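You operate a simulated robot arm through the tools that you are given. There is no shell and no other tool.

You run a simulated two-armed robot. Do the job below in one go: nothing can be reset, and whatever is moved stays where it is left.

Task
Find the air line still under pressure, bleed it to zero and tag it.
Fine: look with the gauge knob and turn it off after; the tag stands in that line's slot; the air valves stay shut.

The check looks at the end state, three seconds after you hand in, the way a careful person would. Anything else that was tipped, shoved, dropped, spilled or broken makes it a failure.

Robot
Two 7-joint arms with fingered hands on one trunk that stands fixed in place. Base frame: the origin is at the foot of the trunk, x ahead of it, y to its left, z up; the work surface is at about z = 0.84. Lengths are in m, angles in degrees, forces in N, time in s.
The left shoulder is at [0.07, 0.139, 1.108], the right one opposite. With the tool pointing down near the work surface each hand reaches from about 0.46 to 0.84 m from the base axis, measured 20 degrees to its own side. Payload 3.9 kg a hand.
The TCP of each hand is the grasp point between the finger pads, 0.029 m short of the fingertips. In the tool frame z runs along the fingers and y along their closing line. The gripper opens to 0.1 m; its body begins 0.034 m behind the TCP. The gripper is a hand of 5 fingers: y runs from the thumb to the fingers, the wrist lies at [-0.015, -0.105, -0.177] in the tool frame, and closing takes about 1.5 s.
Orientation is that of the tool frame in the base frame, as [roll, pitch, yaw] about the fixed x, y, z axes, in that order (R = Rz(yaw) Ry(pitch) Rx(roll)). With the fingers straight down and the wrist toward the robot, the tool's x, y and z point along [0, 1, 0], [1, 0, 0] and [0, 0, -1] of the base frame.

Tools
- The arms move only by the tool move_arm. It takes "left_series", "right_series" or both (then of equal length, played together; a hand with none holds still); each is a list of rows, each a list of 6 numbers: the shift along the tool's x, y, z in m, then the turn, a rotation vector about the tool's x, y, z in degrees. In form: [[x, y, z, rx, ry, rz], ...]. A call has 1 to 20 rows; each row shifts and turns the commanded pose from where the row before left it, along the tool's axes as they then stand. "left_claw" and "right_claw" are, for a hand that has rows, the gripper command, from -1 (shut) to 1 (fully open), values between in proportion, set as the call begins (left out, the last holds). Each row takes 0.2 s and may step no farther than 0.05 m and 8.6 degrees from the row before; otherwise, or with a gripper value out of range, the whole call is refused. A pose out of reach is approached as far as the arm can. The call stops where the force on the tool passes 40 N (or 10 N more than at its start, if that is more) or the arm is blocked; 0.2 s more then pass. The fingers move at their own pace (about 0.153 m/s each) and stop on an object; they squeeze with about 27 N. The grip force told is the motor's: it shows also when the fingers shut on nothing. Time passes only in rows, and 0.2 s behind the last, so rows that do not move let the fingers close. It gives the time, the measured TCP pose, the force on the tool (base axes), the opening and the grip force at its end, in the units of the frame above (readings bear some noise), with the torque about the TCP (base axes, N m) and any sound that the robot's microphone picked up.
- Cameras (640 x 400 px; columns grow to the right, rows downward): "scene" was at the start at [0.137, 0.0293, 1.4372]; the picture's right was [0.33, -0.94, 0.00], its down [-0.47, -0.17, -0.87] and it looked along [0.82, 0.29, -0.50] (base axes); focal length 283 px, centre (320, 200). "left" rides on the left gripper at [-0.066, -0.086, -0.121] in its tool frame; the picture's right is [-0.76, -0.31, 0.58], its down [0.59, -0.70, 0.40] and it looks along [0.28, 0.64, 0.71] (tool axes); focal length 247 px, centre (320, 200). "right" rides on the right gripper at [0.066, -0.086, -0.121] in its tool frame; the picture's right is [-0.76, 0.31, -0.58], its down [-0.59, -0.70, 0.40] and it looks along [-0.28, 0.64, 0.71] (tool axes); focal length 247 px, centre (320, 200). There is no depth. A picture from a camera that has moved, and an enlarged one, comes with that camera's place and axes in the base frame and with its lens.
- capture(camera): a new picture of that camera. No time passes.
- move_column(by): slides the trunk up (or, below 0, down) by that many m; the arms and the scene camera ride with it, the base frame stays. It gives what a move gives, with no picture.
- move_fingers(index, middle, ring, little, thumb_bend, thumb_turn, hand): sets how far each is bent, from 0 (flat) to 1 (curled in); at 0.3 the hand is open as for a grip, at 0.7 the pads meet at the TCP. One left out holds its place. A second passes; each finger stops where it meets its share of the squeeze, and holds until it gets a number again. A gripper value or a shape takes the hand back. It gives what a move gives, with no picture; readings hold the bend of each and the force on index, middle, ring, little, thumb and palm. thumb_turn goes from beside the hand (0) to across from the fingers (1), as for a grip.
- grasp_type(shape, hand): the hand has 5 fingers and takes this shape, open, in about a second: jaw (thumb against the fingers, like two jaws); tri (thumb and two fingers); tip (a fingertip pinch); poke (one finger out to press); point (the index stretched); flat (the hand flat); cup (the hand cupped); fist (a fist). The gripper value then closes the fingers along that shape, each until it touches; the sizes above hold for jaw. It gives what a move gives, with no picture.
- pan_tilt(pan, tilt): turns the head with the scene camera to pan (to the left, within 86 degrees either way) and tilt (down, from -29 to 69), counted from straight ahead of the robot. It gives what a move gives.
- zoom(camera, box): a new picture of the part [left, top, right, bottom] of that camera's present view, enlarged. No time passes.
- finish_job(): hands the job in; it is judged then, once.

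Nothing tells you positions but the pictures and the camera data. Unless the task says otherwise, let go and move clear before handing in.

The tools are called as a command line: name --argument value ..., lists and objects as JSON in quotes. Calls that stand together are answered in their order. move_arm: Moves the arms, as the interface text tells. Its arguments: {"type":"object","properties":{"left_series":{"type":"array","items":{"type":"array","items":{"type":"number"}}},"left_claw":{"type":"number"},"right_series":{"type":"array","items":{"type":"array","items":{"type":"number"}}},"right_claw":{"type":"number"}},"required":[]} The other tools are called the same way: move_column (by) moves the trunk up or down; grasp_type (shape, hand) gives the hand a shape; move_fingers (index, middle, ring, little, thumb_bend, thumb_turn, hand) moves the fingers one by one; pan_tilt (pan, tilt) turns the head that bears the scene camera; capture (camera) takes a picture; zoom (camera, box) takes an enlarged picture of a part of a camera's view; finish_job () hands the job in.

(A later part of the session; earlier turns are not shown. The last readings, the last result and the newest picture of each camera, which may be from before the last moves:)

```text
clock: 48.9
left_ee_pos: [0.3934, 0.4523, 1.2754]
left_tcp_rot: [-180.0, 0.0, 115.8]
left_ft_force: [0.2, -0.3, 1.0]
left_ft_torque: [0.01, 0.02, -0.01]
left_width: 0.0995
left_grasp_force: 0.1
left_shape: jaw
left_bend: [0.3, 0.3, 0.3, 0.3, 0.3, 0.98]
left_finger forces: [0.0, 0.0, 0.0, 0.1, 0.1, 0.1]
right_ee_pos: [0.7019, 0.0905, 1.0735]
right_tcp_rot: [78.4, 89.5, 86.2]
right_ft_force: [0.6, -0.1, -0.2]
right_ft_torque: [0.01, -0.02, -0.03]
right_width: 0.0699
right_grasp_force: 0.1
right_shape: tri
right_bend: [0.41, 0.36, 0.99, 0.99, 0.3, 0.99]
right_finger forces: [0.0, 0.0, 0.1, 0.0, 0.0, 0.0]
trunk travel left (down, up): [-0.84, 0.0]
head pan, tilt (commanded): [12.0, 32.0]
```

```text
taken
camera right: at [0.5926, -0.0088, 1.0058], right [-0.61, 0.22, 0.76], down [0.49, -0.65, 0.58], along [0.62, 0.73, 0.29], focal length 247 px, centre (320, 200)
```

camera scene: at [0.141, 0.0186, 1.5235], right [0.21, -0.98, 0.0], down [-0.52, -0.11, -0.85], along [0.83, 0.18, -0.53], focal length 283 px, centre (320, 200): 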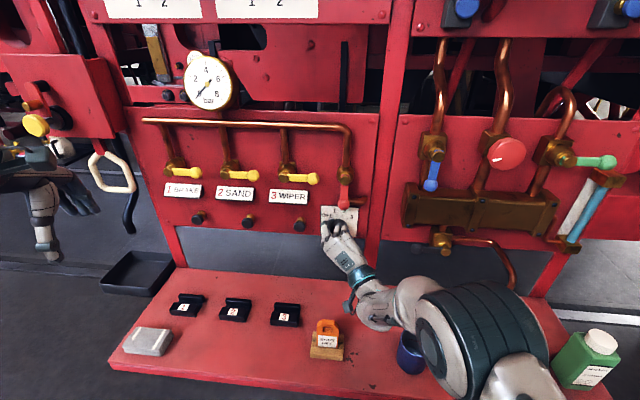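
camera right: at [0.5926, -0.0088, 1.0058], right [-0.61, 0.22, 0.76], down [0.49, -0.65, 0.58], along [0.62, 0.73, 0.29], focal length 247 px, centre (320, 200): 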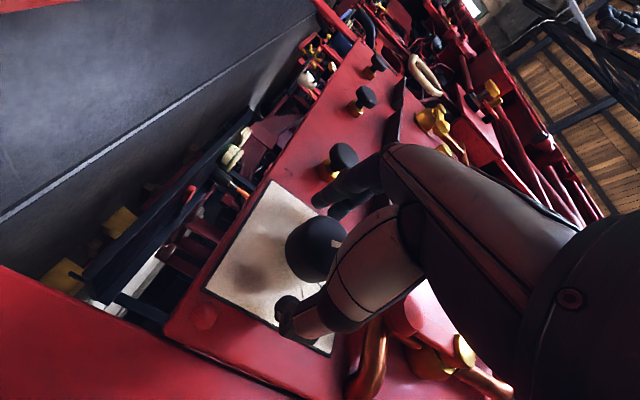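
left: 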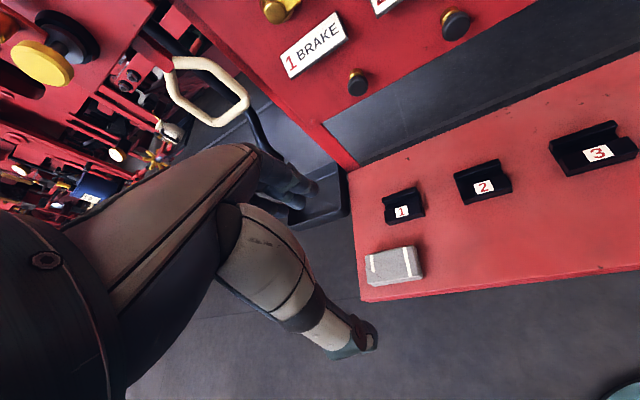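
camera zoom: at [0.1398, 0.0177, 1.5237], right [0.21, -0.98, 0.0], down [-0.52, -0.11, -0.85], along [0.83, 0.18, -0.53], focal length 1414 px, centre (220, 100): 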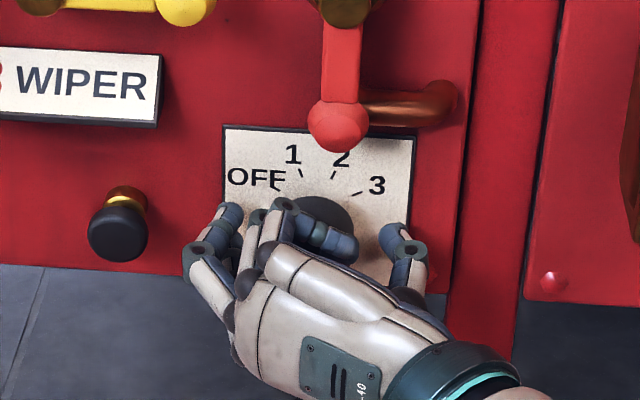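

Centred on the knob again at -90°. I'll close, turn another 40° clockwise to position 2, and read the gauge.

move_arm --right_series '[[0, 0, 0.002, 0, 0, 0], [0, 0, 0, 0, 0, 0], [0, 0, 0, 0, 0, 0], [0, 0, 0, 0, 0, 0], [0, 0, 0, 0, 0, 0], [0, 0, 0, 0, 0, 0]]' --right_claw -1

move_arm --right_series '[[0, 0, 0, 0, 0, 5], [0, 0, 0, 0, 0, 5], [0, 0, 0, 0, 0, 5], [0, 0, 0, 0, 0, 5], [0, 0, 0, 0, 0, 5], [0, 0, 0, 0, 0, 5], [0, 0, 0, 0, 0, 5], [0, 0, 0, 0, 0, 5], [0, 0, 0, 0, 0, 0]]'

zoom --camera "scene" --box '[170, 40, 250, 120]'

zoom --camera "scene" --box '[300, 180, 380, 260]'

```text
clock: 50.2
left_ee_pos: [0.392, 0.4524, 1.2757]
left_tcp_rot: [-180.0, 0.0, 115.7]
left_ft_force: [0.8, -1.2, -0.2]
left_ft_torque: [-0.02, 0.01, 0.0]
left_width: 0.1
left_grasp_force: 0.0
left_shape: jaw
left_bend: [0.3, 0.3, 0.3, 0.3, 0.3, 0.98]
left_finger forces: [0.0, 0.0, 0.1, 0.1, 0.0, 0.0]
right_ee_pos: [0.7024, 0.0905, 1.0706]
right_tcp_rot: [95.7, 89.5, 103.5]
right_ft_force: [1.4, 0.6, 5.8]
right_ft_torque: [0.05, -0.09, 0.03]
right_width: 0.0348
right_grasp_force: 27.5
right_shape: tri
right_bend: [0.75, 0.51, 1.0, 1.0, 0.4, 1.0]
right_finger forces: [10.7, 13.6, 0.0, 0.0, 23.3, 0.0]
trunk travel left (down, up): [-0.84, 0.0]
head pan, tilt (commanded): [12.0, 32.0]
```

```text
clock: 52.2
left_ee_pos: [0.392, 0.4515, 1.2742]
left_tcp_rot: [180.0, 0.1, 115.6]
left_ft_force: [0.5, 0.1, 0.5]
left_ft_torque: [0.03, 0.04, 0.0]
left_width: 0.1001
left_grasp_force: 0.1
left_shape: jaw
left_bend: [0.3, 0.3, 0.3, 0.3, 0.3, 0.98]
left_finger forces: [0.0, 0.0, 0.0, 0.0, 0.0, 0.0]
right_ee_pos: [0.7021, 0.0959, 1.0703]
right_tcp_rot: [89.9, 49.7, 98.2]
right_ft_force: [5.3, -3.5, 6.9]
right_ft_torque: [0.01, -0.24, 0.03]
right_width: 0.0337
right_grasp_force: 26.8
right_shape: tri
right_bend: [0.75, 0.5, 1.0, 1.0, 0.42, 1.0]
right_finger forces: [9.6, 15.2, 0.0, 0.0, 23.2, 0.0]
trunk travel left (down, up): [-0.84, 0.0]
head pan, tilt (commanded): [12.0, 32.0]
```

```text
5.00 times, centred on (210, 80) of scene
camera zoom: at [0.1393, 0.0169, 1.5238], right [0.21, -0.98, 0.0], down [-0.52, -0.11, -0.85], along [0.83, 0.18, -0.53], focal length 1414 px, centre (870, 800)
```

zoom: 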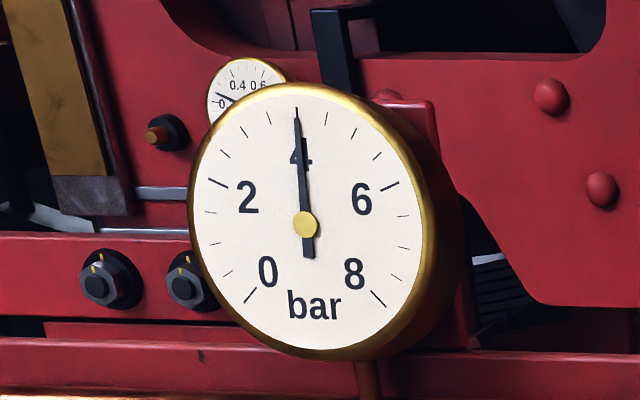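

```text
5.00 times, centred on (340, 220) of scene
camera zoom: at [0.1393, 0.0169, 1.5238], right [0.21, -0.98, 0.0], down [-0.52, -0.11, -0.85], along [0.83, 0.18, -0.53], focal length 1414 px, centre (220, 100)
```

zoom: 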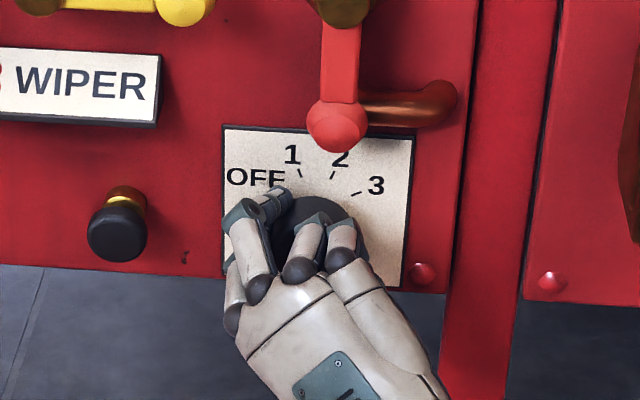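

Gauge reads about 4 bar at position 2, so line 2 (SAND) is the one under pressure. I'll leave the right hand on the knob at 2, locate bleed button 2, and bring the left hand in to press it.

zoom --camera "scene" --box '[170, 170, 330, 260]'

zoom --camera "scene" --box '[230, 200, 270, 240]'

capture --camera "left"

capture --camera "right"

```text
4.00 times, centred on (250, 215) of scene
camera zoom: at [0.1393, 0.0169, 1.5238], right [0.21, -0.98, 0.0], down [-0.52, -0.11, -0.85], along [0.83, 0.18, -0.53], focal length 1132 px, centre (600, 140)
```

zoom: 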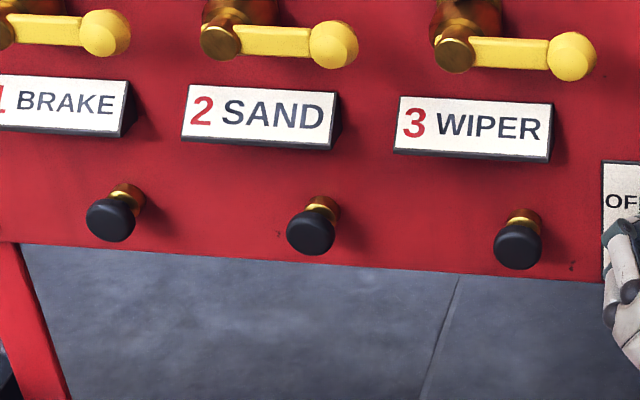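

```text
10.00 times, centred on (250, 220) of scene
camera zoom: at [0.1393, 0.0169, 1.5238], right [0.21, -0.98, 0.0], down [-0.52, -0.11, -0.85], along [0.83, 0.18, -0.53], focal length 2829 px, centre (1020, 0)
```

zoom: 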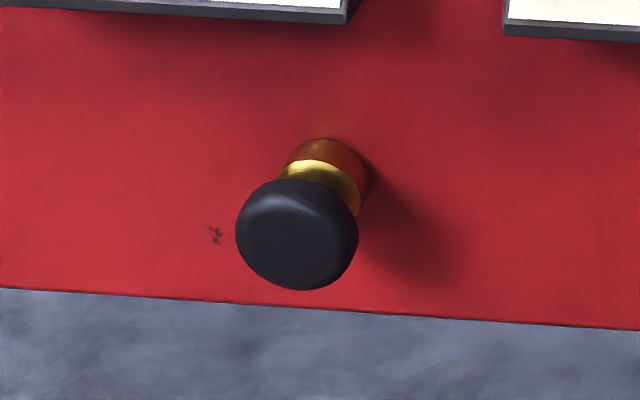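

```text
taken
camera left: at [0.3446, 0.3546, 1.397], right [0.05, -0.81, -0.58], down [-0.89, 0.23, -0.4], along [0.45, 0.53, -0.71], focal length 247 px, centre (320, 200)
```

left: 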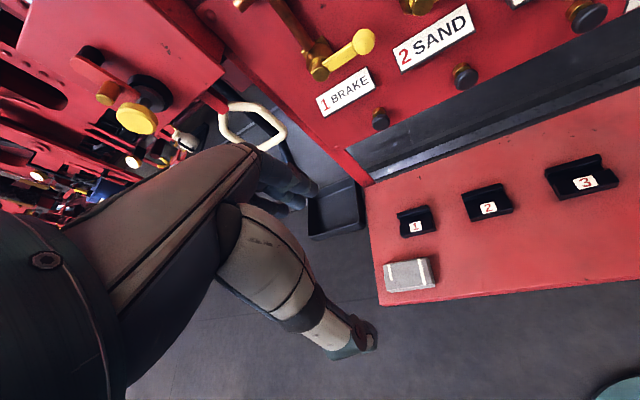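

```text
taken
camera right: at [0.5847, 0.0556, 0.9643], right [-0.53, -0.34, 0.78], down [0.53, -0.85, -0.01], along [0.66, 0.41, 0.63], focal length 247 px, centre (320, 200)
```

right: 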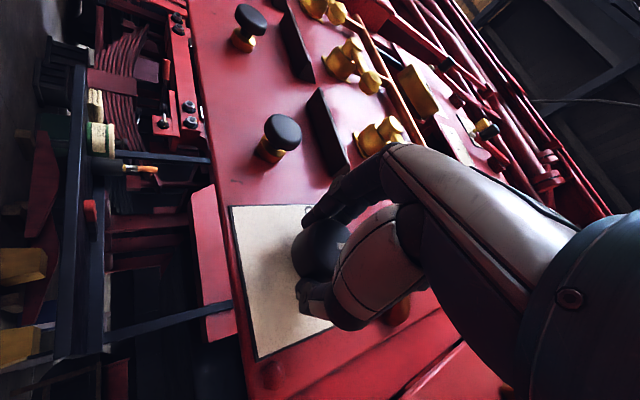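

Button 2's cap is at about (0.680, 0.325, 1.078), about 32 mm wide and standing about 38 mm off the panel. I'll put the left hand in the poke shape and pitch it towards the panel in free space.

grasp_type --shape "poke" --hand "left"

move_arm --left_series '[[0, 0, 0, 0, 0, 6.4], [0, 0, 0, 0, 0, 6.4], [0, 0, 0, 0, 0, 6.4], [0, 0, 0, -8.2, 0, 0], [0, 0, 0, -8.2, 0, 0], [0, 0, 0, -8.2, 0, 0], [0, 0, 0, -8.2, 0, 0], [0, 0, 0, -8.2, 0, 0], [0, 0, 0, -8.2, 0, 0]]'

capture --camera "scene"

capture --camera "left"

```text
clock: 53.1
left_ee_pos: [0.3933, 0.4514, 1.2769]
left_tcp_rot: [-180.0, -0.1, 115.8]
left_ft_force: [-0.7, 0.6, 0.0]
left_ft_torque: [-0.01, -0.02, 0.0]
left_width: 0.0
left_grasp_force: 0.0
left_shape: poke
left_bend: [0.7, 0.7, 0.99, 0.99, 1.0, 1.0]
left_finger forces: [0.0, 0.1, 0.1, 0.1, 0.0, 0.1]
right_ee_pos: [0.7017, 0.0946, 1.0698]
right_tcp_rot: [90.0, 49.6, 98.3]
right_ft_force: [6.9, -1.3, 8.6]
right_ft_torque: [0.01, -0.25, 0.05]
right_width: 0.034
right_grasp_force: 27.1
right_shape: tri
right_bend: [0.75, 0.5, 1.0, 1.0, 0.42, 1.0]
right_finger forces: [10.2, 15.3, 0.0, 0.0, 22.4, 0.0]
trunk travel left (down, up): [-0.84, 0.0]
head pan, tilt (commanded): [12.0, 32.0]
```

```text
clock: 55.1
left_ee_pos: [0.392, 0.4525, 1.276]
left_tcp_rot: [130.6, 0.0, 96.5]
left_ft_force: [-0.3, -0.2, 0.5]
left_ft_torque: [-0.01, 0.02, -0.02]
left_width: 0.0002
left_grasp_force: 0.1
left_shape: poke
left_bend: [0.7, 0.7, 0.99, 0.99, 1.0, 1.0]
left_finger forces: [0.0, 0.0, 0.0, 0.0, 0.1, 0.1]
right_ee_pos: [0.701, 0.096, 1.0707]
right_tcp_rot: [90.0, 49.8, 98.3]
right_ft_force: [6.4, -1.1, 8.9]
right_ft_torque: [0.02, -0.26, 0.06]
right_width: 0.0337
right_grasp_force: 26.5
right_shape: tri
right_bend: [0.75, 0.5, 1.0, 1.0, 0.42, 1.0]
right_finger forces: [10.6, 15.5, 0.2, 0.1, 22.2, 0.0]
trunk travel left (down, up): [-0.84, 0.0]
head pan, tilt (commanded): [12.0, 32.0]
```

```text
taken
camera scene: at [0.1393, 0.0171, 1.5238], right [0.21, -0.98, 0.0], down [-0.52, -0.11, -0.85], along [0.83, 0.18, -0.53], focal length 283 px, centre (320, 200)
```

scene: 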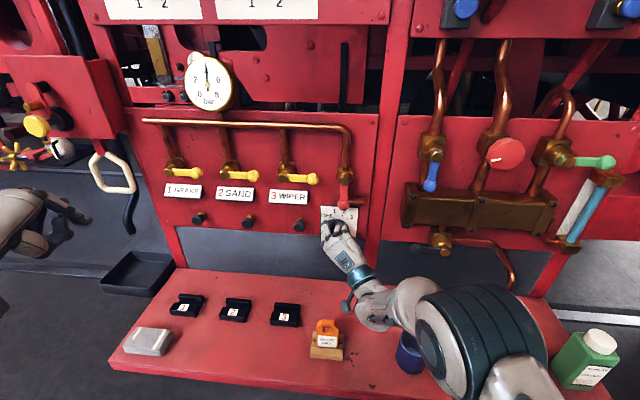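

```text
taken
camera left: at [0.2539, 0.3698, 1.29], right [0.32, -0.72, -0.61], down [-0.22, 0.57, -0.79], along [0.92, 0.39, 0.02], focal length 247 px, centre (320, 200)
```

left: 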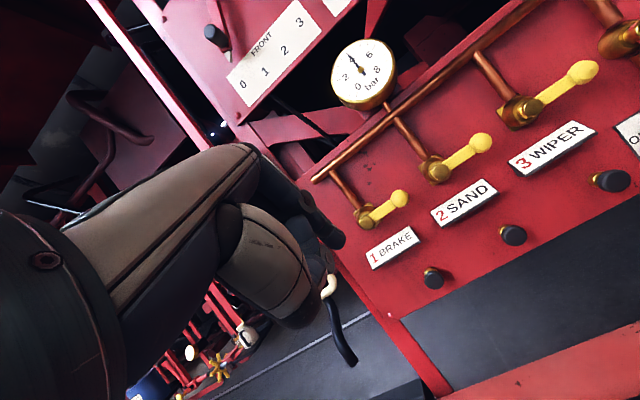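

The gauge holds at 4 bar. In poke the fingertips sit about 29 mm beyond the TCP. I'll bring the left hand towards a pre-press point in front of button 2, then flatten its tilt.

move_arm --left_series '[[-0.0227, -0.0036, 0.0375, 0, 0, 0], [-0.0227, -0.0036, 0.0375, 0, 0, 0], [-0.0227, -0.0036, 0.0375, 0, 0, 0], [-0.0227, -0.0036, 0.0375, 0, 0, 0], [-0.0227, -0.0036, 0.0375, 0, 0, 0]]'

capture --camera "scene"

capture --camera "left"

```text
clock: 56.4
left_ee_pos: [0.5143, 0.3979, 1.1462]
left_tcp_rot: [131.2, -0.6, 95.7]
left_ft_force: [0.5, 0.1, -0.7]
left_ft_torque: [0.0, -0.01, -0.02]
left_width: 0.0002
left_grasp_force: 0.0
left_shape: poke
left_bend: [0.7, 0.7, 0.99, 0.99, 1.0, 1.0]
left_finger forces: [0.0, 0.1, 0.0, 0.0, 0.0, 0.1]
left hand out of reach, approached as far as the arm can: row 4, 5
right_ee_pos: [0.702, 0.0937, 1.0701]
right_tcp_rot: [90.2, 49.7, 98.5]
right_ft_force: [7.8, -0.5, 7.9]
right_ft_torque: [0.01, -0.22, 0.05]
right_width: 0.0334
right_grasp_force: 27.3
right_shape: tri
right_bend: [0.75, 0.5, 1.0, 1.0, 0.42, 1.0]
right_finger forces: [10.8, 15.1, 0.0, 0.0, 22.2, 0.0]
trunk travel left (down, up): [-0.84, 0.0]
head pan, tilt (commanded): [12.0, 32.0]
```

```text
taken
camera scene: at [0.1391, 0.0171, 1.5238], right [0.21, -0.98, 0.0], down [-0.52, -0.11, -0.85], along [0.83, 0.18, -0.53], focal length 283 px, centre (320, 200)
```

scene: 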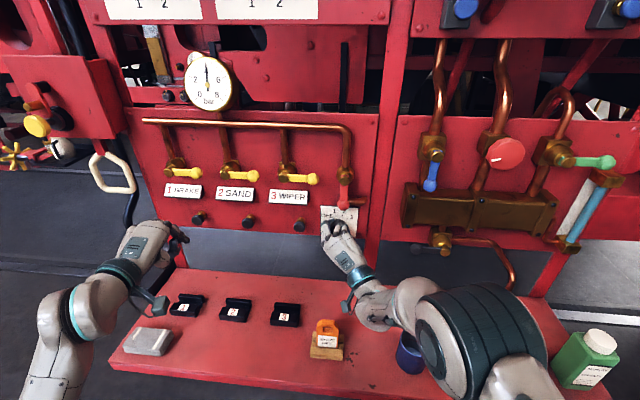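

```text
taken
camera left: at [0.3744, 0.3175, 1.1609], right [0.31, -0.73, -0.62], down [-0.22, 0.58, -0.79], along [0.93, 0.38, 0.02], focal length 247 px, centre (320, 200)
```

left: 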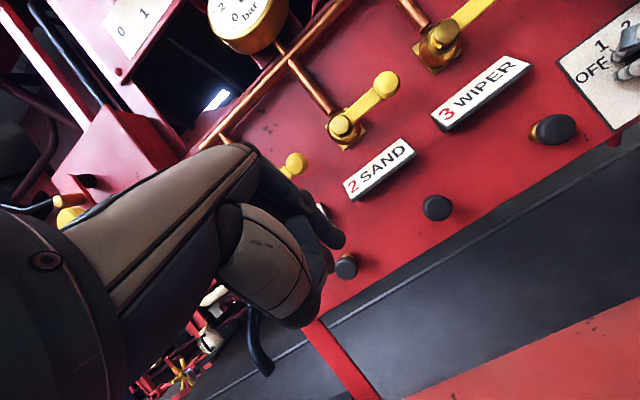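

The left wrist hits the same limit that way. I'll use the approach that worked for the right arm, mirrored: back up, point down, yaw so the wrist comes from the left, then pitch up to the panel.

move_arm --left_series '[[-0.0253, 0.0304, -0.02, 0, 0, 0], [-0.0253, 0.0304, -0.02, 0, 0, 0], [-0.0253, 0.0304, -0.02, 0, 0, 0], [-0.0253, 0.0304, -0.02, 0, 0, 0], [0, 0, 0, 8.2, 0, 0], [0, 0, 0, 8.2, 0, 0], [0, 0, 0, 8.2, 0, 0], [0, 0, 0, 8.2, 0, 0], [0, 0, 0, 8.2, 0, 0], [0, 0, 0, 8.0, 0, 0]]'

capture --camera "scene"

```text
clock: 58.5
left_ee_pos: [0.4499, 0.3936, 1.2069]
left_tcp_rot: [179.9, -0.1, 96.6]
left_ft_force: [-0.6, -0.3, -0.1]
left_ft_torque: [0.03, 0.01, 0.01]
left_width: 0.0
left_grasp_force: 0.1
left_shape: poke
left_bend: [0.7, 0.7, 0.99, 0.99, 1.0, 1.0]
left_finger forces: [0.0, 0.1, 0.0, 0.2, 0.0, 0.0]
left hand out of reach, approached as far as the arm can: row 1, 2, 3, 4, 5, 6
right_ee_pos: [0.7022, 0.0964, 1.0697]
right_tcp_rot: [90.2, 49.6, 98.5]
right_ft_force: [6.8, -1.4, 7.0]
right_ft_torque: [0.0, -0.16, 0.05]
right_width: 0.0338
right_grasp_force: 26.5
right_shape: tri
right_bend: [0.75, 0.5, 1.0, 1.0, 0.42, 1.0]
right_finger forces: [10.6, 15.0, 0.0, 0.0, 22.6, 0.0]
trunk travel left (down, up): [-0.84, 0.0]
head pan, tilt (commanded): [12.0, 32.0]
```

```text
taken
camera scene: at [0.1393, 0.0167, 1.5237], right [0.21, -0.98, 0.0], down [-0.52, -0.11, -0.85], along [0.83, 0.18, -0.53], focal length 283 px, centre (320, 200)
```

scene: 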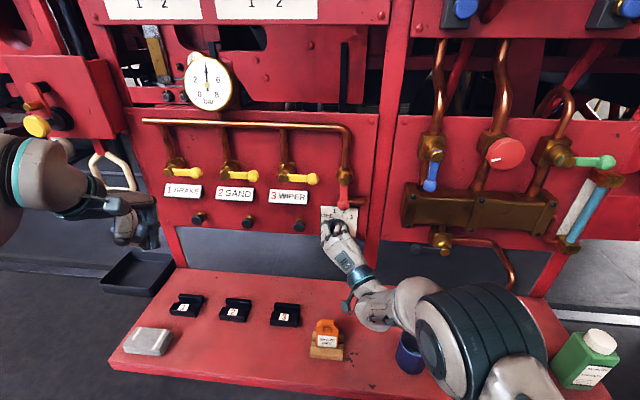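

move_arm --left_series '[[0, 0, 0, 0, 0, 8.1], [0, 0, 0, 0, 0, 8.1], [0, 0, 0, 0, 0, 8.1], [0, 0, 0, 0, 0, 8.1], [0, 0, 0, 0, 0, 8.1], [0, 0, 0, 0, 0, 8.1], [0, 0, 0, 0, 0, 8.1], [0, 0, 0, 0, 0, 8.1], [0, 0, 0, 0, 0, 8.1], [0, 0, 0, 0, 0, 8.1], [0, 0, 0, 0, 0, 8.1]]'

capture --camera "scene"

```text
clock: 61.0
left_ee_pos: [0.4501, 0.3922, 1.2072]
left_tcp_rot: [180.0, -0.2, 7.3]
left_ft_force: [-0.2, -0.4, -0.1]
left_ft_torque: [0.01, 0.02, -0.02]
left_width: 0.0
left_grasp_force: 0.1
left_shape: poke
left_bend: [0.7, 0.7, 0.99, 0.99, 1.0, 1.0]
left_finger forces: [0.0, 0.0, 0.1, 0.1, 0.0, 0.1]
right_ee_pos: [0.7023, 0.0956, 1.0705]
right_tcp_rot: [90.2, 49.7, 98.5]
right_ft_force: [5.9, -1.8, 6.5]
right_ft_torque: [-0.02, -0.21, 0.04]
right_width: 0.0339
right_grasp_force: 27.1
right_shape: tri
right_bend: [0.75, 0.5, 1.0, 1.0, 0.42, 1.0]
right_finger forces: [10.6, 14.8, 0.0, 0.0, 22.7, 0.0]
trunk travel left (down, up): [-0.84, 0.0]
head pan, tilt (commanded): [12.0, 32.0]
```

```text
taken
camera scene: at [0.1393, 0.0168, 1.5237], right [0.21, -0.98, 0.0], down [-0.52, -0.11, -0.85], along [0.83, 0.18, -0.53], focal length 283 px, centre (320, 200)
```

scene: 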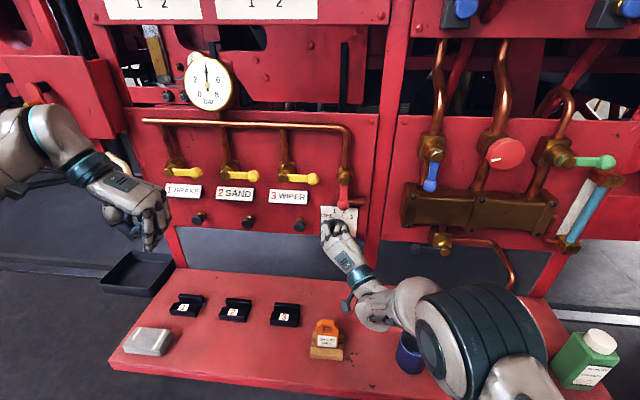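

Good. I'll shift inward and pitch the poking fingers up towards the panel.

move_arm --left_series '[[0.023, 0.03, -0.01, 0, 0, 0], [0.023, 0.03, -0.01, 0, 0, 0], [0.023, 0.03, -0.01, 0, 0, 0], [0, 0, 0, 0, 8.2, 0], [0, 0, 0, 0, 8.2, 0], [0, 0, 0, 0, 8.2, 0], [0, 0, 0, 0, 8.2, 0], [0, 0, 0, 0, 8.2, 0], [0, 0, 0, 0, 8.2, 0], [0, 0, 0, 0, 8.2, 0], [0, 0, 0, 0, 8.2, 0]]'

capture --camera "scene"

capture --camera "left"

```text
clock: 63.4
left_ee_pos: [0.5307, 0.3114, 1.2369]
left_tcp_rot: [-179.9, -66.0, 7.4]
left_ft_force: [1.4, 0.2, 0.3]
left_ft_torque: [0.03, 0.01, 0.02]
left_width: 0.0
left_grasp_force: 0.0
left_shape: poke
left_bend: [0.7, 0.7, 0.99, 0.99, 1.0, 1.0]
left_finger forces: [0.0, 0.0, 0.1, 0.1, 0.0, 0.0]
right_ee_pos: [0.7023, 0.0951, 1.0698]
right_tcp_rot: [90.1, 49.7, 98.4]
right_ft_force: [3.4, -2.4, 4.2]
right_ft_torque: [0.01, -0.14, 0.0]
right_width: 0.0333
right_grasp_force: 27.2
right_shape: tri
right_bend: [0.75, 0.5, 1.0, 1.0, 0.42, 1.0]
right_finger forces: [10.7, 13.9, 0.0, 0.0, 23.8, 0.1]
trunk travel left (down, up): [-0.84, 0.0]
head pan, tilt (commanded): [12.0, 32.0]
```

```text
taken
camera scene: at [0.1393, 0.017, 1.5238], right [0.21, -0.98, 0.0], down [-0.52, -0.11, -0.85], along [0.83, 0.18, -0.53], focal length 283 px, centre (320, 200)
```

scene: 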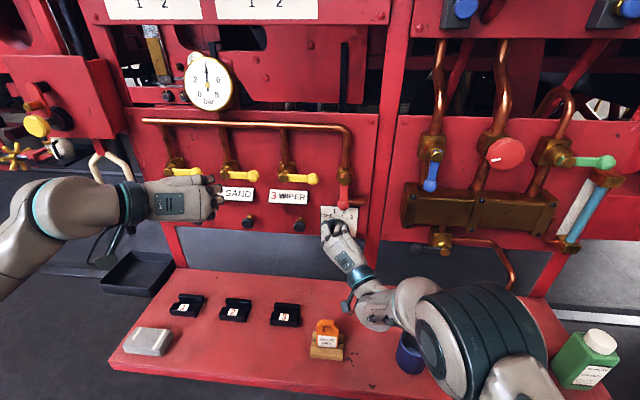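

```text
taken
camera left: at [0.3837, 0.3795, 1.2282], right [0.18, 0.33, -0.93], down [0.51, 0.78, 0.38], along [0.84, -0.54, -0.03], focal length 247 px, centre (320, 200)
```

left: 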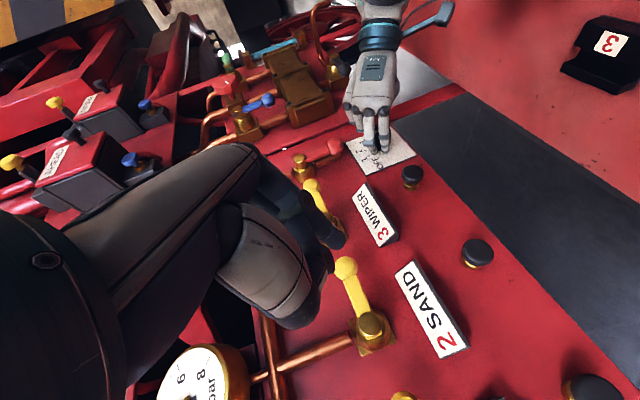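

The left hand is at a workable angle, and its camera confirms button 2 at about (0.68, 0.33, 1.077). I'll pitch 14° more and go down to a point about 6 cm in front of the button.

move_arm --left_series '[[0, 0, 0, 0, 7, 0], [0, 0, 0, 0, 7, 0], [-0.0356, 0.0004, 0.0213, 0, 0, 0], [-0.0356, 0.0004, 0.0213, 0, 0, 0], [-0.0356, 0.0004, 0.0213, 0, 0, 0], [-0.0356, 0.0004, 0.0213, 0, 0, 0]]'

capture --camera "scene"

capture --camera "left"

```text
clock: 64.8
left_ee_pos: [0.5884, 0.3211, 1.0865]
left_tcp_rot: [179.8, -79.8, 7.7]
left_ft_force: [0.0, -0.9, -0.5]
left_ft_torque: [-0.03, -0.01, 0.01]
left_width: 0.0
left_grasp_force: 0.1
left_shape: poke
left_bend: [0.7, 0.7, 0.99, 0.99, 1.0, 1.0]
left_finger forces: [0.1, 0.1, 0.0, 0.0, 0.0, 0.0]
right_ee_pos: [0.7013, 0.0951, 1.0697]
right_tcp_rot: [90.2, 49.7, 98.4]
right_ft_force: [4.5, -1.8, 3.5]
right_ft_torque: [0.01, -0.06, -0.03]
right_width: 0.0337
right_grasp_force: 26.6
right_shape: tri
right_bend: [0.75, 0.5, 1.0, 1.0, 0.42, 1.0]
right_finger forces: [10.8, 13.4, 0.0, 0.0, 23.7, 0.0]
trunk travel left (down, up): [-0.84, 0.0]
head pan, tilt (commanded): [12.0, 32.0]
```

```text
taken
camera scene: at [0.1391, 0.0169, 1.5238], right [0.21, -0.98, 0.0], down [-0.52, -0.11, -0.85], along [0.83, 0.18, -0.53], focal length 283 px, centre (320, 200)
```

scene: 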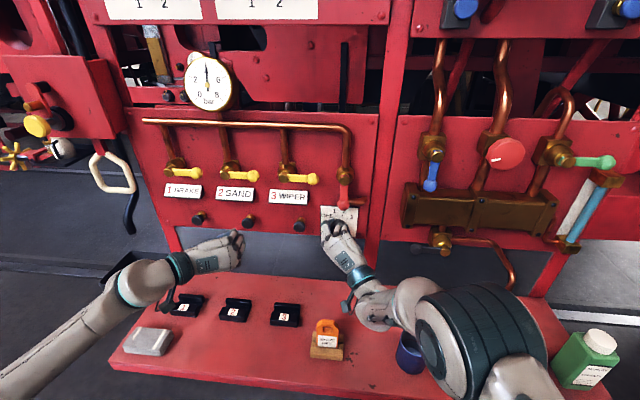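

```text
taken
camera left: at [0.4488, 0.3875, 1.0434], right [0.39, 0.36, -0.85], down [0.4, 0.76, 0.51], along [0.83, -0.54, 0.15], focal length 247 px, centre (320, 200)
```

left: 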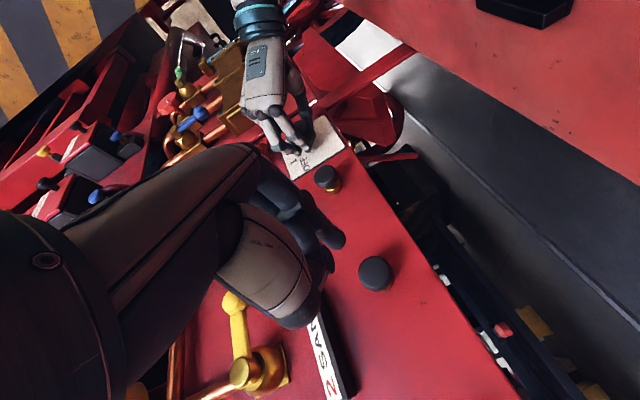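

The fingers line up with button 2 within a few mm. I'll shift about 9 mm left so both fingertips land on the cap, and advance to about 1 cm short.

move_arm --left_series '[[0, -0.003, 0.017, 0, 0, 0], [0, -0.003, 0.017, 0, 0, 0], [0, -0.003, 0.016, 0, 0, 0]]'

capture --camera "left"

zoom --camera "scene" --box '[200, 180, 290, 270]'

```text
clock: 65.5
left_ee_pos: [0.5981, 0.3223, 1.0846]
left_tcp_rot: [-179.9, -79.8, 7.4]
left_ft_force: [0.3, -0.2, 0.1]
left_ft_torque: [0.0, -0.03, -0.03]
left_width: 0.0
left_grasp_force: 0.1
left_shape: poke
left_bend: [0.7, 0.7, 0.99, 0.99, 1.0, 1.0]
left_finger forces: [0.0, 0.0, 0.0, 0.1, 0.0, 0.0]
left hand out of reach, approached as far as the arm can: row 1, 2, 3
right_ee_pos: [0.7016, 0.095, 1.0694]
right_tcp_rot: [90.1, 49.7, 98.5]
right_ft_force: [3.0, -3.6, 4.2]
right_ft_torque: [0.04, -0.11, -0.06]
right_width: 0.0336
right_grasp_force: 27.2
right_shape: tri
right_bend: [0.75, 0.5, 1.0, 1.0, 0.42, 1.0]
right_finger forces: [10.7, 13.4, 0.1, 0.0, 23.9, 0.1]
trunk travel left (down, up): [-0.84, 0.0]
head pan, tilt (commanded): [12.0, 32.0]
```

```text
taken
camera left: at [0.4574, 0.3898, 1.0419], right [0.39, 0.36, -0.85], down [0.4, 0.76, 0.51], along [0.83, -0.54, 0.15], focal length 247 px, centre (320, 200)
```

left: 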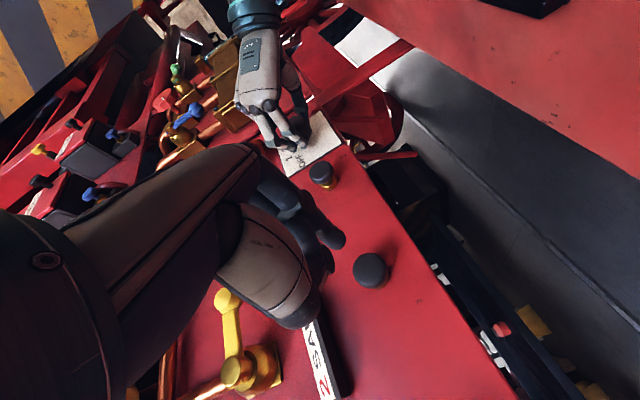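

```text
4.44 times, centred on (245, 225) of scene
camera zoom: at [0.1392, 0.0167, 1.5237], right [0.21, -0.98, 0.0], down [-0.52, -0.11, -0.85], along [0.83, 0.18, -0.53], focal length 1257 px, centre (653, 89)
```

zoom: 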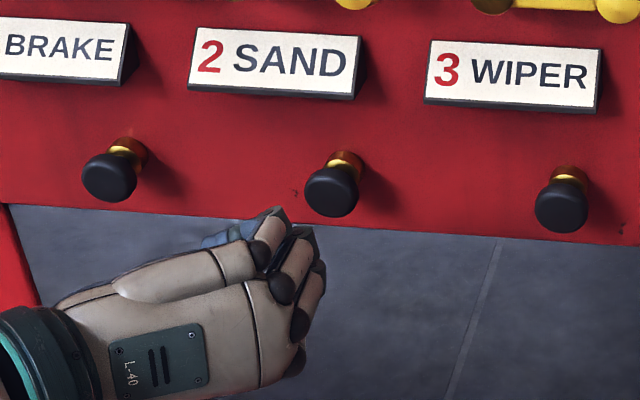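

The left arm is in an elbow-down posture and can't reach further forward, while the right arm's elbow-up posture has range to spare. I'll retreat the left hand clear and use the right hand for the button, since the knob should stay at 2 when released.

move_arm --left_series '[[0, 0, -0.02, 0, 0, 0], [0.0356, -0.0004, -0.0213, 0, 0, 0], [0.0356, -0.0004, -0.0213, 0, 0, 0], [0.0356, -0.0004, -0.0213, 0, 0, 0], [0.0356, -0.0004, -0.0113, 0, 0, 0], [0, -0.04, 0, 0, 0, 0], [0, -0.04, 0, 0, 0, 0], [0, -0.04, 0, 0, 0, 0]]'

capture --camera "scene"

```text
clock: 67.3
left_ee_pos: [0.51, 0.4356, 1.2412]
left_tcp_rot: [-179.8, -79.8, 7.1]
left_ft_force: [-1.2, -0.1, 0.3]
left_ft_torque: [0.02, 0.0, -0.01]
left_width: 0.0
left_grasp_force: 0.1
left_shape: poke
left_bend: [0.7, 0.7, 0.99, 0.99, 1.0, 1.0]
left_finger forces: [0.0, 0.0, 0.0, 0.1, 0.0, 0.0]
right_ee_pos: [0.7019, 0.0947, 1.0701]
right_tcp_rot: [90.1, 49.7, 98.2]
right_ft_force: [3.0, -3.9, 3.9]
right_ft_torque: [-0.01, -0.08, -0.05]
right_width: 0.0336
right_grasp_force: 27.0
right_shape: tri
right_bend: [0.75, 0.5, 1.0, 1.0, 0.42, 1.0]
right_finger forces: [10.8, 13.7, 0.0, 0.1, 24.0, 0.1]
trunk travel left (down, up): [-0.84, 0.0]
head pan, tilt (commanded): [12.0, 32.0]
```

```text
taken
camera scene: at [0.139, 0.0175, 1.5238], right [0.21, -0.98, 0.0], down [-0.52, -0.11, -0.85], along [0.83, 0.18, -0.53], focal length 283 px, centre (320, 200)
```

scene: 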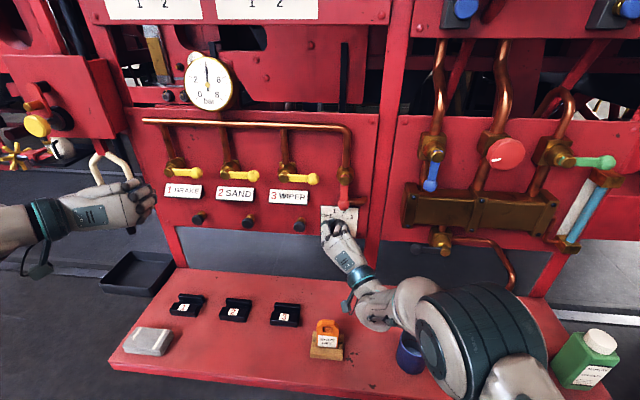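

The left hand is clear. I'll open the right hand, ease off the knob and roll back slowly to -90° close to the panel, as before.

move_arm --left_series '[[0, 0, -0.02, 0, 0, 0], [0, 0, -0.02, 0, 0, 0], [0, 0, -0.02, 0, 0, 0], [0, 0, 0, 0, 0, 0], [0, 0, 0, 0, 0, 0]]' --right_series '[[0, 0, 0, 0, 0, 0], [0, 0, 0, 0, 0, 0], [0, 0, 0, 0, 0, 0], [0, 0, -0.012, 0, 0, 0], [0, 0, -0.012, 0, 0, 0]]' --right_claw 0.4

move_arm --right_series '[[0, 0, 0, 0, 0, -4], [0, 0, 0, 0, 0, -4], [0, 0, 0, 0, 0, -4], [0, 0, 0, 0, 0, -4], [0, 0, 0, 0, 0, -4], [0, 0, 0, 0, 0, -4], [0, 0, 0, 0, 0, -4], [0, 0, 0, 0, 0, -4], [0, 0, 0, 0, 0, -4], [0, 0, 0, 0, 0, -4]]'

capture --camera "scene"

zoom --camera "scene" --box '[300, 180, 380, 260]'

zoom --camera "scene" --box '[170, 40, 250, 120]'

```text
clock: 68.5
left_ee_pos: [0.4537, 0.4276, 1.25]
left_tcp_rot: [-179.8, -79.8, 7.2]
left_ft_force: [-1.1, -0.4, 0.6]
left_ft_torque: [0.0, 0.01, 0.03]
left_width: 0.0
left_grasp_force: 0.1
left_shape: poke
left_bend: [0.7, 0.7, 0.99, 0.99, 1.0, 1.0]
left_finger forces: [0.1, 0.0, 0.0, 0.0, 0.1, 0.0]
right_ee_pos: [0.6756, 0.0925, 1.0695]
right_tcp_rot: [90.1, 49.7, 98.5]
right_ft_force: [0.1, 0.0, 0.7]
right_ft_torque: [0.03, -0.02, 0.02]
right_width: 0.0695
right_grasp_force: 0.0
right_shape: tri
right_bend: [0.41, 0.36, 0.99, 0.99, 0.3, 0.99]
right_finger forces: [0.1, 0.1, 0.0, 0.0, 0.0, 0.0]
trunk travel left (down, up): [-0.84, 0.0]
head pan, tilt (commanded): [12.0, 32.0]
```

```text
clock: 70.8
left_ee_pos: [0.4532, 0.4277, 1.2492]
left_tcp_rot: [179.6, -79.8, 7.8]
left_ft_force: [-0.2, -0.4, -0.3]
left_ft_torque: [-0.01, -0.03, -0.01]
left_width: 0.0
left_grasp_force: 0.0
left_shape: poke
left_bend: [0.7, 0.7, 0.99, 0.99, 1.0, 1.0]
left_finger forces: [0.1, 0.0, 0.1, 0.0, 0.0, 0.0]
right_ee_pos: [0.6801, 0.0821, 1.0655]
right_tcp_rot: [135.2, 89.1, 142.6]
right_ft_force: [0.1, 0.7, 0.0]
right_ft_torque: [0.02, 0.01, 0.01]
right_width: 0.0699
right_grasp_force: 0.2
right_shape: tri
right_bend: [0.41, 0.36, 0.99, 0.99, 0.3, 0.99]
right_finger forces: [0.0, 0.0, 0.0, 0.1, 0.0, 0.1]
trunk travel left (down, up): [-0.84, 0.0]
head pan, tilt (commanded): [12.0, 32.0]
```

```text
taken
camera scene: at [0.1392, 0.0176, 1.5237], right [0.21, -0.98, 0.0], down [-0.52, -0.11, -0.85], along [0.83, 0.18, -0.53], focal length 283 px, centre (320, 200)
```

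scene: 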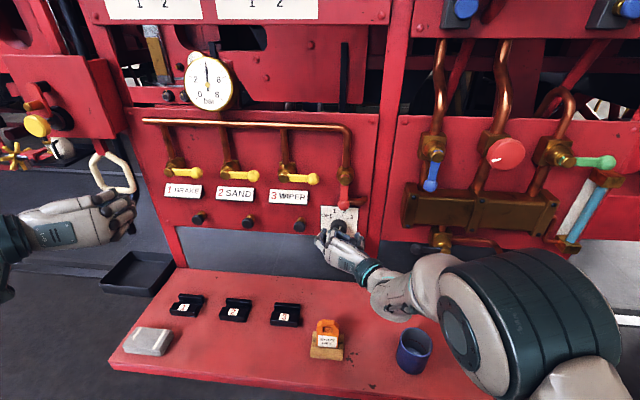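

```text
5.00 times, centred on (340, 220) of scene
camera zoom: at [0.1392, 0.0176, 1.5237], right [0.21, -0.98, 0.0], down [-0.52, -0.11, -0.85], along [0.83, 0.18, -0.53], focal length 1414 px, centre (220, 100)
```

zoom: 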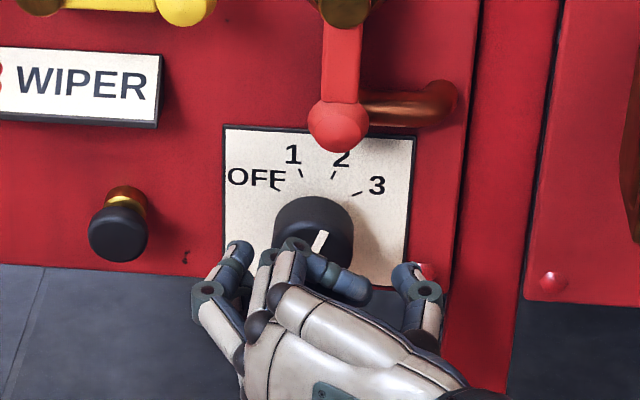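

```text
5.00 times, centred on (210, 80) of scene
camera zoom: at [0.1392, 0.0176, 1.5237], right [0.21, -0.98, 0.0], down [-0.52, -0.11, -0.85], along [0.83, 0.18, -0.53], focal length 1414 px, centre (870, 800)
```

zoom: 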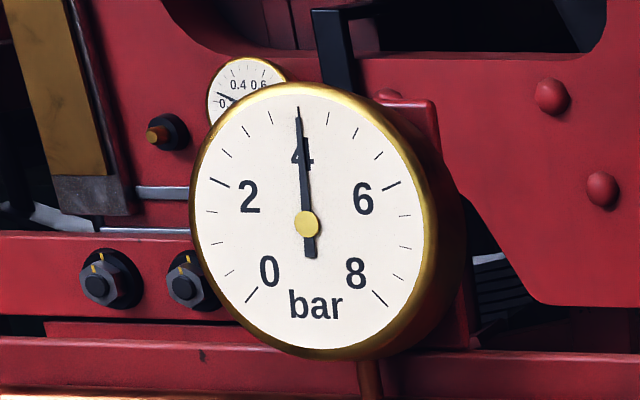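

The knob stays at 2 and the gauge still shows about 4 bar. I'll retreat 4 cm and take the poke shape with the right hand.

move_arm --right_series '[[0, 0, -0.015, 0, 0, 0], [0, 0, -0.015, 0, 0, 0], [0, 0, -0.01, 0, 0, 0]]'

grasp_type --shape "poke" --hand "right"

capture --camera "right"

capture --camera "scene"

```text
clock: 71.5
left_ee_pos: [0.4538, 0.4277, 1.2502]
left_tcp_rot: [179.8, -79.7, 7.6]
left_ft_force: [0.0, 0.1, -0.1]
left_ft_torque: [-0.01, -0.01, -0.01]
left_width: 0.0
left_grasp_force: 0.1
left_shape: poke
left_bend: [0.7, 0.7, 0.99, 0.99, 1.0, 1.0]
left_finger forces: [0.0, 0.0, 0.1, 0.1, 0.1, 0.0]
right_ee_pos: [0.6428, 0.07, 1.0542]
right_tcp_rot: [147.8, 87.7, 154.3]
right_ft_force: [1.5, 0.0, 0.0]
right_ft_torque: [-0.01, -0.01, -0.03]
right_width: 0.0699
right_grasp_force: 0.1
right_shape: tri
right_bend: [0.41, 0.36, 0.99, 0.99, 0.3, 0.99]
right_finger forces: [0.0, 0.1, 0.0, 0.0, 0.1, 0.0]
trunk travel left (down, up): [-0.84, 0.0]
head pan, tilt (commanded): [12.0, 32.0]
```

```text
clock: 72.5
left_ee_pos: [0.4537, 0.4268, 1.2506]
left_tcp_rot: [-179.7, -79.8, 7.2]
left_ft_force: [0.4, -0.3, 0.3]
left_ft_torque: [0.03, 0.01, 0.0]
left_width: 0.0002
left_grasp_force: 0.0
left_shape: poke
left_bend: [0.7, 0.7, 0.99, 0.99, 1.0, 1.0]
left_finger forces: [0.1, 0.1, 0.0, 0.0, 0.1, 0.0]
right_ee_pos: [0.6441, 0.0691, 1.0647]
right_tcp_rot: [122.5, 88.3, 128.9]
right_ft_force: [0.2, 0.5, 0.0]
right_ft_torque: [0.0, 0.01, -0.01]
right_width: 0.0
right_grasp_force: 0.0
right_shape: poke
right_bend: [0.7, 0.7, 0.99, 0.99, 1.0, 1.0]
right_finger forces: [0.1, 0.0, 0.0, 0.0, 0.0, 0.0]
trunk travel left (down, up): [-0.84, 0.0]
head pan, tilt (commanded): [12.0, 32.0]
```

```text
taken
camera right: at [0.5322, -0.0279, 0.9977], right [-0.59, 0.22, 0.77], down [0.49, -0.67, 0.56], along [0.64, 0.71, 0.29], focal length 247 px, centre (320, 200)
```

right: 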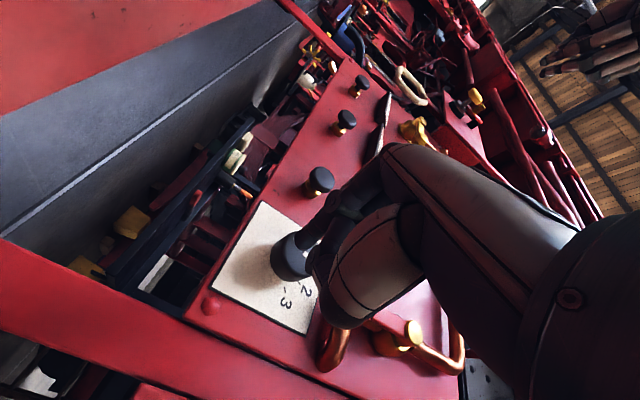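

```text
taken
camera scene: at [0.1393, 0.0177, 1.5237], right [0.21, -0.98, 0.0], down [-0.52, -0.11, -0.85], along [0.83, 0.18, -0.53], focal length 283 px, centre (320, 200)
```

scene: 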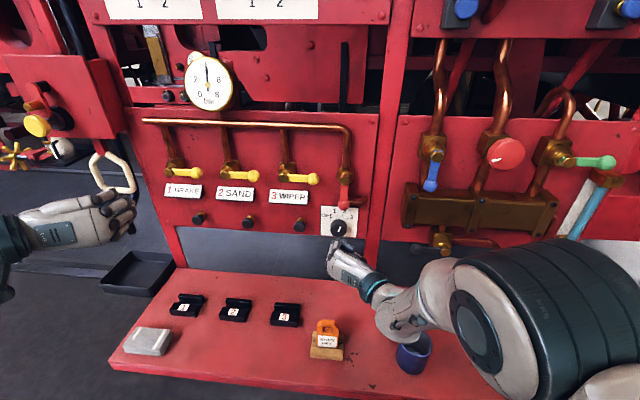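

Knob clearly at 2. I'll slide the right hand left along the panel towards button 2, keeping the fingertips about 7 cm off the panel.

move_arm --right_series '[[-0.0012, 0.025, 0.0004, 0, 0, 0], [-0.0012, 0.025, 0.0004, 0, 0, 0], [-0.0012, 0.025, 0.0004, 0, 0, 0], [-0.0012, 0.025, 0.0004, 0, 0, 0], [-0.0012, 0.025, 0.0004, 0, 0, 0]]'

capture --camera "scene"

```text
clock: 73.7
left_ee_pos: [0.4539, 0.4279, 1.249]
left_tcp_rot: [180.0, -79.7, 7.4]
left_ft_force: [-0.4, 0.3, 0.1]
left_ft_torque: [0.0, -0.03, -0.02]
left_width: 0.0
left_grasp_force: 0.0
left_shape: poke
left_bend: [0.7, 0.7, 0.99, 0.99, 1.0, 1.0]
left_finger forces: [0.0, 0.0, 0.0, 0.0, 0.0, 0.0]
right_ee_pos: [0.6298, 0.2004, 1.0726]
right_tcp_rot: [132.0, 88.9, 139.0]
right_ft_force: [0.1, 0.2, -0.4]
right_ft_torque: [0.04, 0.02, -0.03]
right_width: 0.0002
right_grasp_force: 0.0
right_shape: poke
right_bend: [0.7, 0.7, 0.99, 0.99, 1.0, 1.0]
right_finger forces: [0.1, 0.0, 0.0, 0.0, 0.0, 0.1]
trunk travel left (down, up): [-0.84, 0.0]
head pan, tilt (commanded): [12.0, 32.0]
```

```text
taken
camera scene: at [0.1394, 0.0185, 1.5237], right [0.21, -0.98, 0.0], down [-0.52, -0.11, -0.85], along [0.83, 0.18, -0.53], focal length 283 px, centre (320, 200)
```

scene: 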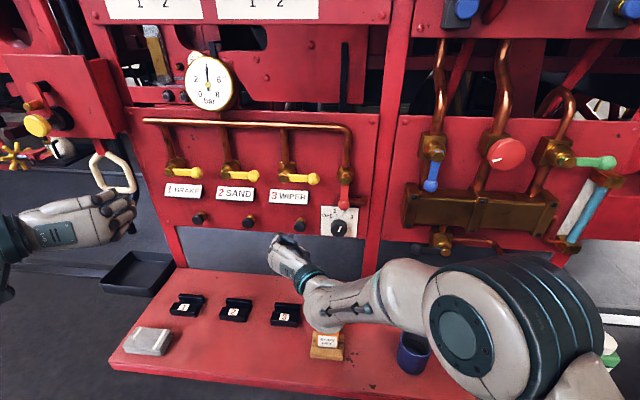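

move_arm --right_series '[[-0.0002, 0.0235, 0.0004, 0, 0, 0], [-0.0002, 0.0235, 0.0004, 0, 0, 0], [-0.0002, 0.0235, 0.0004, 0, 0, 0], [-0.0002, 0.0235, 0.0004, 0, 0, 0], [-0.0002, 0.0235, 0.0004, 0, 0, 0]]'

capture --camera "scene"

capture --camera "right"

zoom --camera "scene" --box '[190, 180, 290, 270]'

```text
clock: 74.8
left_ee_pos: [0.4542, 0.4277, 1.2505]
left_tcp_rot: [179.9, -79.8, 7.6]
left_ft_force: [-0.5, 0.8, 0.0]
left_ft_torque: [0.03, 0.0, 0.01]
left_width: 0.0001
left_grasp_force: 0.1
left_shape: poke
left_bend: [0.7, 0.7, 0.99, 0.99, 1.0, 1.0]
left_finger forces: [0.0, 0.0, 0.0, 0.1, 0.1, 0.0]
right_ee_pos: [0.608, 0.326, 1.0783]
right_tcp_rot: [105.4, 89.9, 113.7]
right_ft_force: [-0.3, 0.3, 0.6]
right_ft_torque: [0.0, -0.02, 0.02]
right_width: 0.0
right_grasp_force: 0.0
right_shape: poke
right_bend: [0.7, 0.7, 0.99, 0.99, 1.0, 1.0]
right_finger forces: [0.0, 0.0, 0.0, 0.0, 0.0, 0.1]
trunk travel left (down, up): [-0.84, 0.0]
head pan, tilt (commanded): [12.0, 32.0]
```

```text
taken
camera scene: at [0.1397, 0.018, 1.5237], right [0.21, -0.98, 0.0], down [-0.52, -0.11, -0.85], along [0.83, 0.18, -0.53], focal length 283 px, centre (320, 200)
```

scene: 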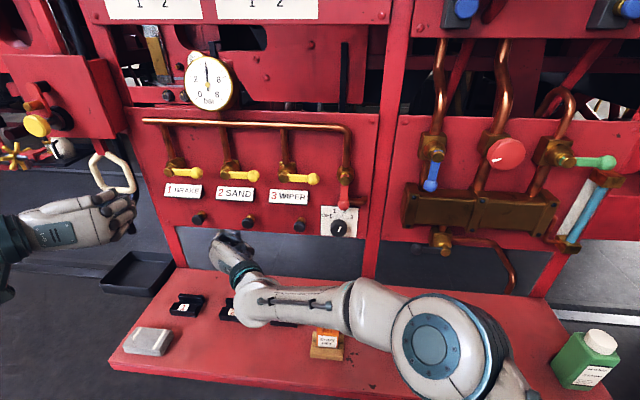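

```text
taken
camera right: at [0.4993, 0.2242, 1.0111], right [-0.61, 0.22, 0.76], down [0.5, -0.64, 0.59], along [0.61, 0.74, 0.28], focal length 247 px, centre (320, 200)
```

right: 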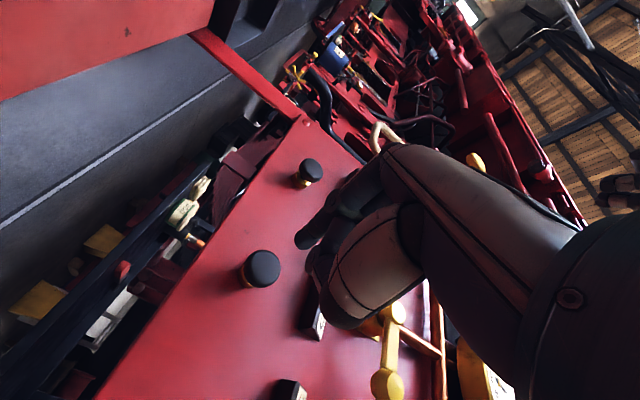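

```text
4.44 times, centred on (240, 225) of scene
camera zoom: at [0.1397, 0.018, 1.5237], right [0.21, -0.98, 0.0], down [-0.52, -0.11, -0.85], along [0.83, 0.18, -0.53], focal length 1257 px, centre (676, 89)
```

zoom: 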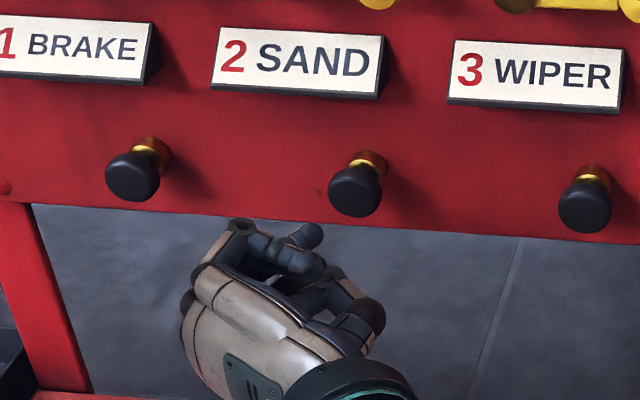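

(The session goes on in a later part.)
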